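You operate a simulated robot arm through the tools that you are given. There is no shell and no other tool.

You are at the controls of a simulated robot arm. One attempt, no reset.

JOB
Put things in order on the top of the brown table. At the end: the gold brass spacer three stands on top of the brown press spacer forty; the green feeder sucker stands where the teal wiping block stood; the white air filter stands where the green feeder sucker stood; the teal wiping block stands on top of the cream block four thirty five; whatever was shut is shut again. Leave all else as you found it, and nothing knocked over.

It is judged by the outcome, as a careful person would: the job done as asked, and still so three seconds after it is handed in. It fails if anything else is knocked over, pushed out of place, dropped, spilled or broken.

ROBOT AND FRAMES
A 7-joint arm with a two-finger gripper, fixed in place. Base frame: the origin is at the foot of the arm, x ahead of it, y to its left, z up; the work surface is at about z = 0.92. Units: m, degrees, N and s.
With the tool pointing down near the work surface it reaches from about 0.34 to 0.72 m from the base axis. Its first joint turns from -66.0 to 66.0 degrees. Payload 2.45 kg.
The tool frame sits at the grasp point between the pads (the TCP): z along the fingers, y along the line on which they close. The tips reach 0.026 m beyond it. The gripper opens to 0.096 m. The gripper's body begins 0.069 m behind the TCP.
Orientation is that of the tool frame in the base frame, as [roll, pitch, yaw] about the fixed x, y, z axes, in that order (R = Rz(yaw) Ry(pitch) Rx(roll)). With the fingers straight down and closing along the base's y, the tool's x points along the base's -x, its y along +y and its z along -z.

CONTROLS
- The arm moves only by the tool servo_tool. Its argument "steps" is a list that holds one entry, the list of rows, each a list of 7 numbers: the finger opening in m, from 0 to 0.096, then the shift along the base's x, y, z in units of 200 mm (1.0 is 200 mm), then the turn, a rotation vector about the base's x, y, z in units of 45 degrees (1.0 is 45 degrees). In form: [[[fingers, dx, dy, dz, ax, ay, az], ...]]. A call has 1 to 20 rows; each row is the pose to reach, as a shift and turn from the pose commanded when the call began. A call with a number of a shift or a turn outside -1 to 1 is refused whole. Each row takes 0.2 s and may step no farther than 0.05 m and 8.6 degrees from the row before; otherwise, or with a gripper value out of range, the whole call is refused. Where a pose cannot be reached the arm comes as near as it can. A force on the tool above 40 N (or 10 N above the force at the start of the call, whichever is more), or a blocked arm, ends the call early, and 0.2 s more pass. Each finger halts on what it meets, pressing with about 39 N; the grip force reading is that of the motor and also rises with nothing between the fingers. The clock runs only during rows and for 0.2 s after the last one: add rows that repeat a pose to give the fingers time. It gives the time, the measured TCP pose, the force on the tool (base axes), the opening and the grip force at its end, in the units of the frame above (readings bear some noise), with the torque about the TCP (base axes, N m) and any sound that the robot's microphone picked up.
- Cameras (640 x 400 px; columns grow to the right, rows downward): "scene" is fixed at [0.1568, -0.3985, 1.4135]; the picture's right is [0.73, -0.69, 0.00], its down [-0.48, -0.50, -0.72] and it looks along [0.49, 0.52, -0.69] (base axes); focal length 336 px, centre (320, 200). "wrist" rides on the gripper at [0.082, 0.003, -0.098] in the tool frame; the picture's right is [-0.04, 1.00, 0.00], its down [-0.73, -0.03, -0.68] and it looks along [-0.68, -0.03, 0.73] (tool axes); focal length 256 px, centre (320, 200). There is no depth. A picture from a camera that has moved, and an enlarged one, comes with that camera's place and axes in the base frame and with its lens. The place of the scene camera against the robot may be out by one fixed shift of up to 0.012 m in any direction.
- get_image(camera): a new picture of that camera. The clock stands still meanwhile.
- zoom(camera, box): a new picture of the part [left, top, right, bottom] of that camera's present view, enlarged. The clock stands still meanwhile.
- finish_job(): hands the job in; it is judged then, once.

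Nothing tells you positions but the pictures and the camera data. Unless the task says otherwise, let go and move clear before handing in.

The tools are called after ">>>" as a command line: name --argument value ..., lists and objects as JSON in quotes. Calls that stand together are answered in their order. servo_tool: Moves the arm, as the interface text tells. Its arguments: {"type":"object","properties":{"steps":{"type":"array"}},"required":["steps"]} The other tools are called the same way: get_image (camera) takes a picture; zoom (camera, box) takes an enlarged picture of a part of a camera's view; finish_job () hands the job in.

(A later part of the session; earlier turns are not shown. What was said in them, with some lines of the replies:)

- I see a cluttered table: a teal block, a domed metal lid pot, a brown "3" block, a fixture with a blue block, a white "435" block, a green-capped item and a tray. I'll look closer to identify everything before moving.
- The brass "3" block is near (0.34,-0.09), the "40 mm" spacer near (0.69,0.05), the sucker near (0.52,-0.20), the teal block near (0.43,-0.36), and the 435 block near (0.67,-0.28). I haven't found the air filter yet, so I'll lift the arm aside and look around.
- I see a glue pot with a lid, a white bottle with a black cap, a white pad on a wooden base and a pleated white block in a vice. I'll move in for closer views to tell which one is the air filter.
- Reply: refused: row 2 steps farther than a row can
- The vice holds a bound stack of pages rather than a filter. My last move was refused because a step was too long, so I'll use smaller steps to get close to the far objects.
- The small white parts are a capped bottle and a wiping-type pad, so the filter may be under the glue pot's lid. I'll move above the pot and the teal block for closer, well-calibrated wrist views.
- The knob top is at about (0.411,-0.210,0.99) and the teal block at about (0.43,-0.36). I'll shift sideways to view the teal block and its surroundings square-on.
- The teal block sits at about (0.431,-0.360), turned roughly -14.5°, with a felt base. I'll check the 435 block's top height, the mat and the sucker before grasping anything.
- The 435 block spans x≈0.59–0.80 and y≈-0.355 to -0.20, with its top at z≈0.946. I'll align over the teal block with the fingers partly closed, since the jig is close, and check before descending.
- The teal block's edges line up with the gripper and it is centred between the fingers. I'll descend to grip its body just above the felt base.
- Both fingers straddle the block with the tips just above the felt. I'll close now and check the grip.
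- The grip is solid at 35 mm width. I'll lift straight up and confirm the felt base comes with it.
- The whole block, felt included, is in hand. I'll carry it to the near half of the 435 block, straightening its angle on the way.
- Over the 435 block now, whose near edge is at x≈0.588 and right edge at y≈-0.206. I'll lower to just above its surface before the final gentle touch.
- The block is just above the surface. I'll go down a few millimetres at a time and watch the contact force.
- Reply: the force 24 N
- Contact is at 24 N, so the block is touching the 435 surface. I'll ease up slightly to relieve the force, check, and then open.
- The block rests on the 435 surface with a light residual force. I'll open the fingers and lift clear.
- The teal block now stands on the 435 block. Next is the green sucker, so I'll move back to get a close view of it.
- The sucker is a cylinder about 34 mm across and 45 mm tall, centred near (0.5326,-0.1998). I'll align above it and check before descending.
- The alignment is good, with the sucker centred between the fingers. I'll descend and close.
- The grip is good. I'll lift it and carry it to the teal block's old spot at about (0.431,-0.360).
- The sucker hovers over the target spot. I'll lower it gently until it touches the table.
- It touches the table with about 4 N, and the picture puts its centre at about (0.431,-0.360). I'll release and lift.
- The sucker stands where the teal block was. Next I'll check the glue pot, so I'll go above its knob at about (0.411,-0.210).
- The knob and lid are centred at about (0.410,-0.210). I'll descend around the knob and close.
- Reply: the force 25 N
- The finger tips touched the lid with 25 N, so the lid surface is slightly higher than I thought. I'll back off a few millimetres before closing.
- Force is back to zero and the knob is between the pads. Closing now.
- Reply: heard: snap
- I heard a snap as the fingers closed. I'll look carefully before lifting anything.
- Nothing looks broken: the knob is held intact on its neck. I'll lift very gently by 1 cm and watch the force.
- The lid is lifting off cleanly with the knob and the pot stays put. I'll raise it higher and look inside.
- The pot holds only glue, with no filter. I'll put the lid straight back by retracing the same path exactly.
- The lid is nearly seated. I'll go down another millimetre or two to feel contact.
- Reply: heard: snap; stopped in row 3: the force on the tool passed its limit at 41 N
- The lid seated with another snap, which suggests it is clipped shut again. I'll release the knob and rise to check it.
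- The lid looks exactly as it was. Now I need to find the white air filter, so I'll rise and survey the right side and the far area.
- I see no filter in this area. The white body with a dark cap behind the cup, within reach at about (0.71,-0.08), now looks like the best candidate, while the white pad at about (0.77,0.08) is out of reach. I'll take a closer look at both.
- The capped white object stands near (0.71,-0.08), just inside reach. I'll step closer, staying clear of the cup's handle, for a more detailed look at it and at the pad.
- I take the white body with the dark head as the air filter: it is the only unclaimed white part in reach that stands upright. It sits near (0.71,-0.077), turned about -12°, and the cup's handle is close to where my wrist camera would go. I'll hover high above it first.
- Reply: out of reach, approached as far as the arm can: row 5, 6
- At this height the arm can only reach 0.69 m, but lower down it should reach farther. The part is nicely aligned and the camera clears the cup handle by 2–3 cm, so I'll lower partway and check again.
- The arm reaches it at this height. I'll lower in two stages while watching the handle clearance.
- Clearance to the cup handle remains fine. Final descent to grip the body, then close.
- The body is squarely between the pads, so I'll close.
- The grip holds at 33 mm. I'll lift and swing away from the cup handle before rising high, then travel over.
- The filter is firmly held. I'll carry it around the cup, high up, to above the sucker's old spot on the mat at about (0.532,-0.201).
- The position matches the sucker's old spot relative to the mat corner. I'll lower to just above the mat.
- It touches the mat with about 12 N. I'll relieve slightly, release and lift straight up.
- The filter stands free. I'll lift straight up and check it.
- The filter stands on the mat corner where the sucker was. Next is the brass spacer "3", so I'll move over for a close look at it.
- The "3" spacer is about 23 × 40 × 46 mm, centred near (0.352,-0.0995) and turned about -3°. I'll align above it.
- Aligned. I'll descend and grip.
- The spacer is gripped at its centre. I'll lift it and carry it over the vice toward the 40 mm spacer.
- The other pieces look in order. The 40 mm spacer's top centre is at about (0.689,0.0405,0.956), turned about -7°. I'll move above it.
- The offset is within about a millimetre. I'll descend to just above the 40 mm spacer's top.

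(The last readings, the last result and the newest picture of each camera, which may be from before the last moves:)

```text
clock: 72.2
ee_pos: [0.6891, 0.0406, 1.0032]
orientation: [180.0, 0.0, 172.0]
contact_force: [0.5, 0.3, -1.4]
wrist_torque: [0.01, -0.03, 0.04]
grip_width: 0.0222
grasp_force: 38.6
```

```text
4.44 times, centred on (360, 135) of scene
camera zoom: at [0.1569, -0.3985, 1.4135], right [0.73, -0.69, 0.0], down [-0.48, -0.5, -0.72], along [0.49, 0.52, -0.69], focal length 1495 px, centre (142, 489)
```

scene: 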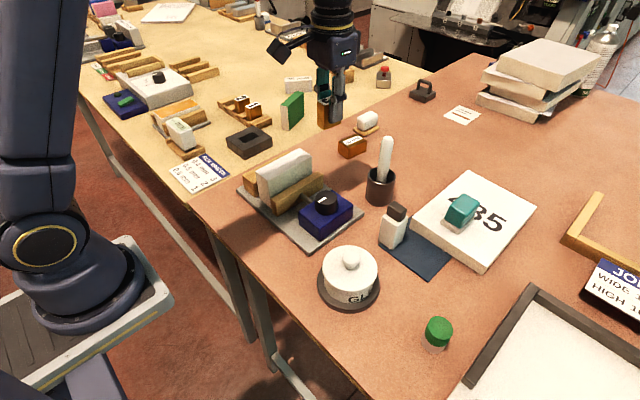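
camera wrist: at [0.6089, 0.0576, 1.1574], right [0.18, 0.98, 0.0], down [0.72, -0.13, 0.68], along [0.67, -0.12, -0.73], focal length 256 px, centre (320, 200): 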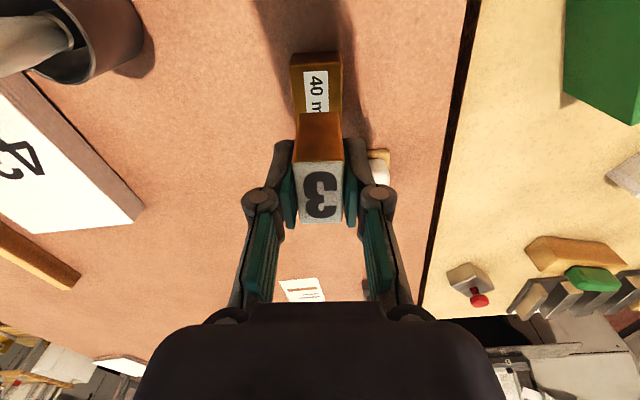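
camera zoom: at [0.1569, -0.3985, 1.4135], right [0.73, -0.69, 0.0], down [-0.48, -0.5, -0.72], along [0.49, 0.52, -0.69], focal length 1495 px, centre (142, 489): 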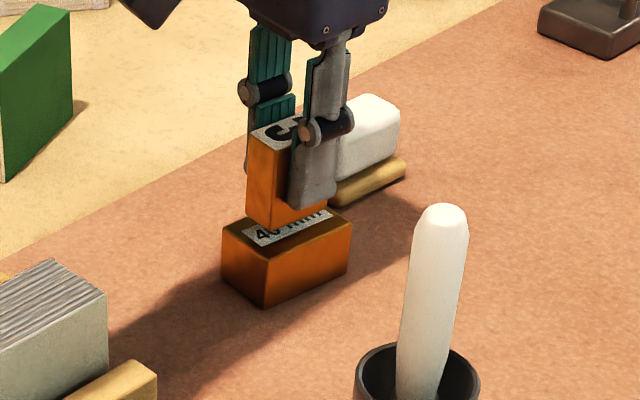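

>>> servo_tool --steps '[[[0.0, 0, 0, -0.01, 0, 0, 0], [0.0, 0, 0, -0.018, 0, 0, 0], [0.0, 0, 0, -0.023, 0, 0, 0], [0.0, 0, 0, -0.023, 0, 0, 0]]]'

```text
clock: 73.2
ee_pos: [0.6892, 0.0404, 0.9994]
orientation: [179.9, 0.0, 172.0]
contact_force: [0.9, 0.2, -2.3]
wrist_torque: [-0.02, 0.02, 0.01]
grip_width: 0.0222
grasp_force: 39.2
```

>>> servo_tool --steps '[[[0.0, 0, 0, -0.005, 0, 0, 0], [0.0, 0, 0, -0.01, 0, 0, 0], [0.0, 0, 0, -0.01, 0, 0, 0]]]'

>>> zoom --camera "scene" --box '[310, 90, 410, 180]'

```text
clock: 74.0
ee_pos: [0.6899, 0.0411, 0.9981]
orientation: [-179.9, 0.0, 172.1]
contact_force: [0.7, 0.4, -1.2]
wrist_torque: [0.0, 0.02, -0.02]
grip_width: 0.0222
grasp_force: 39.2
```

```text
4.44 times, centred on (360, 135) of scene
camera zoom: at [0.1569, -0.3985, 1.4135], right [0.73, -0.69, 0.0], down [-0.48, -0.5, -0.72], along [0.49, 0.52, -0.69], focal length 1495 px, centre (142, 489)
```

zoom: 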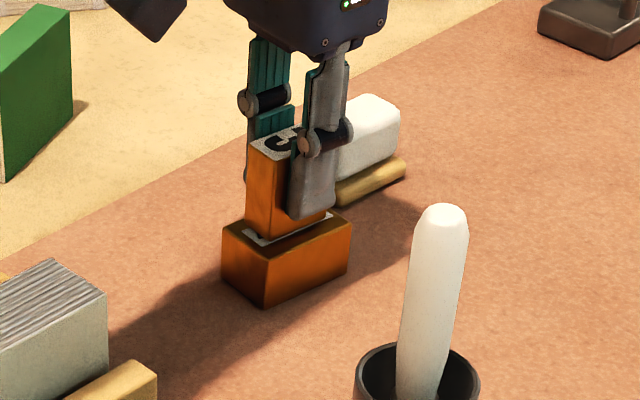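

>>> servo_tool --steps '[[[0.0, 0, 0, -0.005, 0, 0, 0], [0.0, 0, 0, -0.01, 0, 0, 0], [0.0, 0, 0, -0.01, 0, 0, 0]]]'

```text
clock: 74.8
ee_pos: [0.6894, 0.0411, 0.9954]
orientation: [180.0, 0.0, 171.9]
contact_force: [-0.8, 0.2, 0.6]
wrist_torque: [0.02, 0.01, 0.0]
grip_width: 0.0225
grasp_force: 39.8
```

>>> servo_tool --steps '[[[0.0, 0, 0, -0.003, 0, 0, 0], [0.0, 0, 0, -0.006, 0, 0, 0], [0.0, 0, 0, -0.006, 0, 0, 0]]]'

>>> zoom --camera "scene" --box '[310, 90, 410, 180]'

>>> zoom --camera "wrist" --box '[240, 60, 400, 240]'

```text
clock: 75.6
ee_pos: [0.6899, 0.0409, 0.9949]
orientation: [180.0, 0.2, 172.0]
contact_force: [-2.6, 0.5, 14.0]
wrist_torque: [0.02, 0.25, 0.01]
grip_width: 0.0224
grasp_force: 39.3
```

```text
4.44 times, centred on (360, 135) of scene
camera zoom: at [0.1565, -0.3985, 1.4135], right [0.73, -0.69, 0.0], down [-0.48, -0.5, -0.72], along [0.49, 0.52, -0.69], focal length 1495 px, centre (142, 489)
```

zoom: 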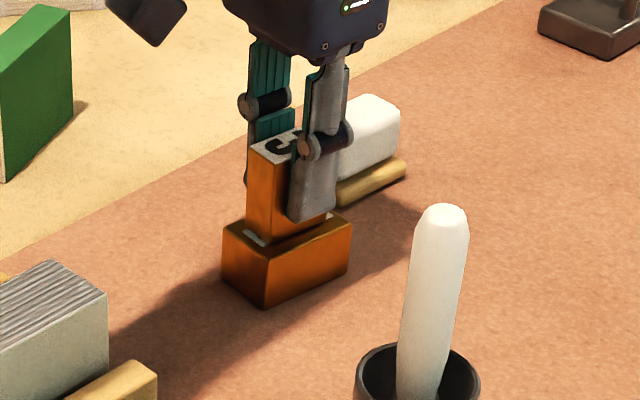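

```text
2.22 times, centred on (320, 150) of wrist
camera zoom: at [0.6096, 0.0561, 1.0935], right [0.18, 0.98, 0.0], down [0.72, -0.13, 0.68], along [0.67, -0.12, -0.73], focal length 569 px, centre (320, 311)
```

zoom: 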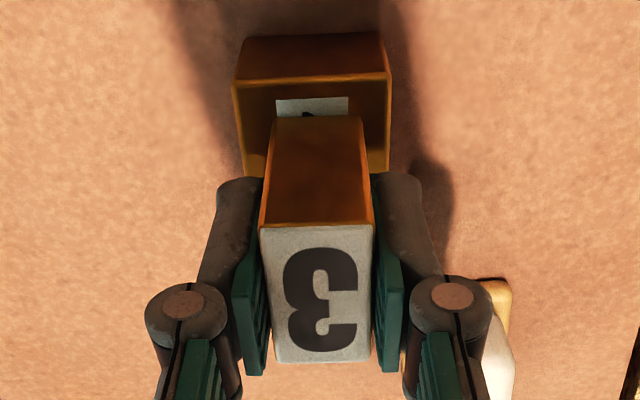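

The spacer has made contact with the 40 mm block at 14 N. I'll relieve slightly, open, and check before lifting.

>>> servo_tool --steps '[[[0.0, 0, 0, 0.003, 0, 0, 0], [0.0, 0, 0, 0.003, 0, 0, 0]]]'

>>> servo_tool --steps '[[[0.028, 0, 0, 0, 0, 0, 0], [0.036, 0, 0, 0, 0, 0, 0], [0.046, 0, 0, 0, 0, 0, 0], [0.046, 0, 0, 0, 0, 0, 0]]]'

>>> zoom --camera "scene" --box '[310, 90, 410, 180]'

>>> zoom --camera "wrist" --box '[240, 60, 400, 240]'

```text
clock: 76.2
ee_pos: [0.6892, 0.0409, 0.9955]
orientation: [179.8, 0.2, 172.0]
contact_force: [1.1, 0.9, 14.4]
wrist_torque: [0.01, -0.01, -0.02]
grip_width: 0.0221
grasp_force: 39.1
```

```text
clock: 77.2
ee_pos: [0.6904, 0.0403, 0.994]
orientation: [-180.0, 0.1, 172.0]
contact_force: [0.2, 0.1, 0.0]
wrist_torque: [0.0, 0.0, 0.0]
grip_width: 0.046
grasp_force: 0.0
```

```text
4.44 times, centred on (360, 135) of scene
camera zoom: at [0.1568, -0.3985, 1.4135], right [0.73, -0.69, 0.0], down [-0.48, -0.5, -0.72], along [0.49, 0.52, -0.69], focal length 1495 px, centre (142, 489)
```

zoom: 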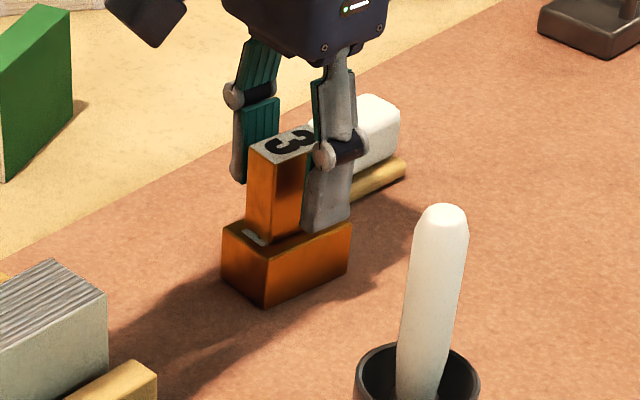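

```text
2.22 times, centred on (320, 150) of wrist
camera zoom: at [0.6096, 0.0561, 1.0929], right [0.18, 0.98, 0.0], down [0.72, -0.13, 0.68], along [0.67, -0.12, -0.73], focal length 569 px, centre (320, 311)
```

zoom: 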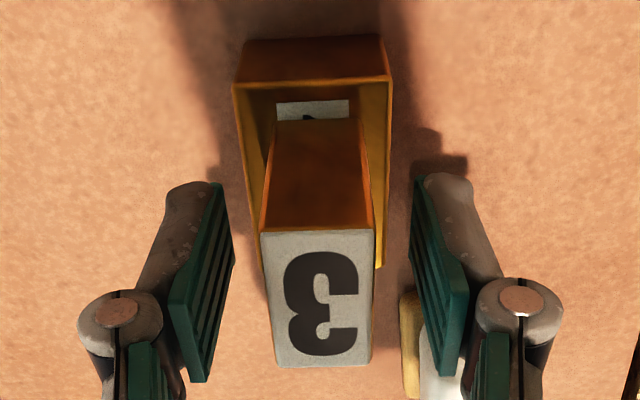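

The "3" spacer stands squarely on the 40 mm block. I'll lift straight up and retreat to check everything.

>>> servo_tool --steps '[[[0.046, 0, 0, 0.08, 0, 0, 0], [0.046, 0, 0, 0.2, 0, 0, 0], [0.046, 0, 0, 0.35, 0, 0, 0], [0.046, -0.1, 0, 0.5, 0, 0, 0], [0.05, -0.3, 0, 0.6, 0, 0, 0], [0.06, -0.5, 0, 0.7, 0, 0, 0.04], [0.06, -0.7, 0, 0.8, 0, 0, 0.1], [0.06, -0.9, 0, 0.9, 0, 0, 0.17], [0.06, -0.9, 0, 0.9, 0, 0, 0.17]]]'

>>> get_image --camera "wrist"

>>> get_image --camera "scene"

```text
clock: 79.2
ee_pos: [0.5097, 0.0391, 1.1756]
orientation: [180.0, 0.1, 179.8]
contact_force: [0.3, -0.5, -0.1]
wrist_torque: [0.03, -0.03, 0.01]
grip_width: 0.0601
grasp_force: 0.1
```

```text
taken
camera wrist: at [0.429, 0.0452, 1.2737], right [0.05, 1.0, 0.0], down [0.73, -0.03, 0.68], along [0.68, -0.03, -0.73], focal length 256 px, centre (320, 200)
```

wrist: 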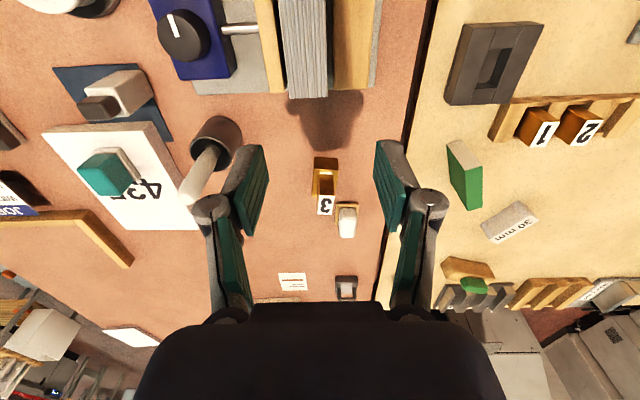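

```text
taken
```

scene: 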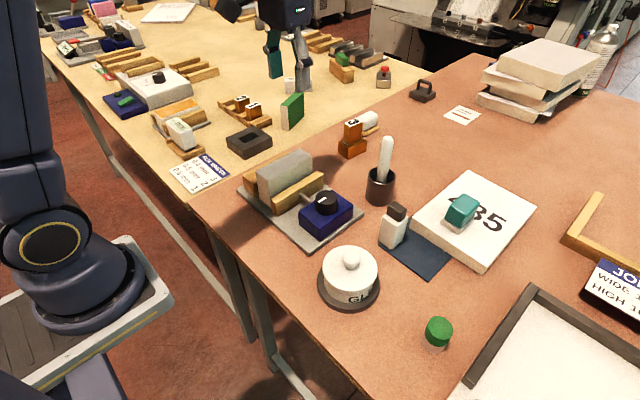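

Everything appears in place. I'll compare close-ups, especially the pot lid, against the starting view before handing in.

>>> zoom --camera "scene" --box '[230, 130, 430, 310]'

>>> zoom --camera "scene" --box '[300, 220, 410, 320]'

>>> zoom --camera "scene" --box '[360, 170, 560, 370]'

>>> zoom --camera "scene" --box '[310, 90, 410, 180]'

```text
2.22 times, centred on (330, 220) of scene
camera zoom: at [0.1568, -0.3985, 1.4135], right [0.73, -0.69, 0.0], down [-0.48, -0.5, -0.72], along [0.49, 0.52, -0.69], focal length 748 px, centre (298, 156)
```

zoom: 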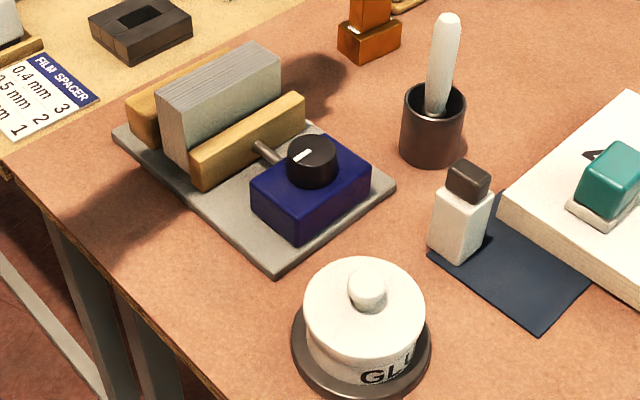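

```text
4.00 times, centred on (355, 270) of scene
camera zoom: at [0.1568, -0.3985, 1.4135], right [0.73, -0.69, 0.0], down [-0.48, -0.5, -0.72], along [0.49, 0.52, -0.69], focal length 1346 px, centre (180, -80)
```

zoom: 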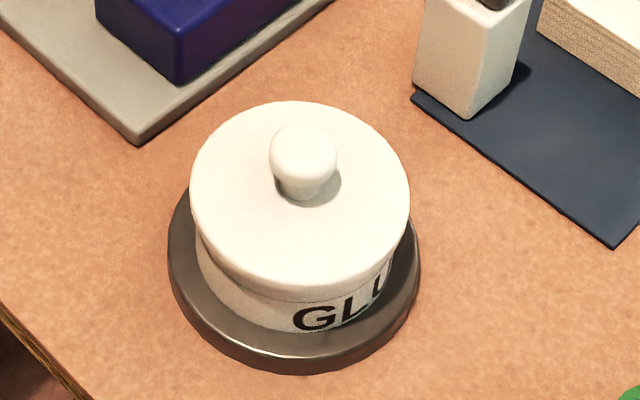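

```text
2.00 times, centred on (460, 270) of scene
camera zoom: at [0.1568, -0.3985, 1.4135], right [0.73, -0.69, 0.0], down [-0.48, -0.5, -0.72], along [0.49, 0.52, -0.69], focal length 673 px, centre (40, 60)
```

zoom: 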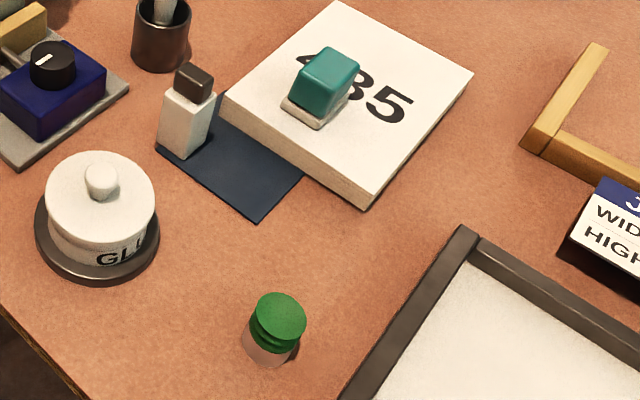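

```text
4.44 times, centred on (360, 135) of scene
camera zoom: at [0.1568, -0.3985, 1.4135], right [0.73, -0.69, 0.0], down [-0.48, -0.5, -0.72], along [0.49, 0.52, -0.69], focal length 1495 px, centre (142, 489)
```

zoom: 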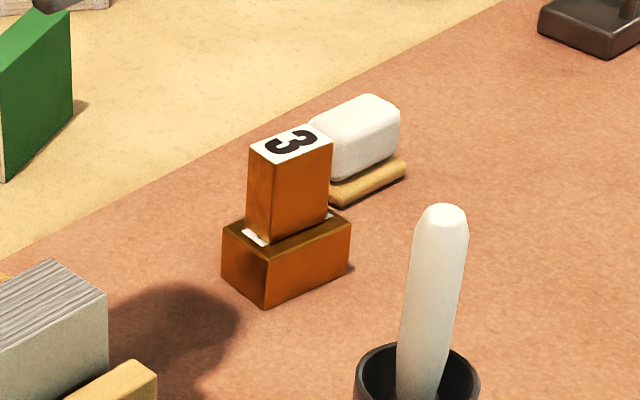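

All four placements look right: the "3" spacer is on the 40 mm spacer, the teal block is on the 435 block, the sucker is on the teal block's old spot, and the filter is on the sucker's old spot. The glue pot is shut as before and the arm is clear, so I'm handing in.

>>> finish_job

```text
The job is handed in.
```

I've handed the job in with all four placements done. Nothing was knocked over, spilled or left open, but which part is the air filter was a judgement call.

- **Brass spacer three:** it stands on top of the 40 mm press spacer.
- **Teal wiping block:** it stands on top of block 435, toward the near side.
- **Green feeder sucker:** it stands where the teal block stood, within a few millimetres.
- **White air filter:** it stands on the mat corner where the sucker stood, within a few millimetres.

**Air filter:** no part was labelled as an air filter. I moved the white upright part with the dark cap that stood behind the cup. It was the only loose white part within reach that fitted. The other candidate, a white pad on a wooden base, was out of reach, so I left it alone.

**Glue pot:** I opened the lid to check whether the filter was inside and found only glue. I put the lid back the same way. It snapped when I gripped it and again when it seated, and the pot looks as it did at the start. Seating the lid briefly pressed on the pot with 41 N.
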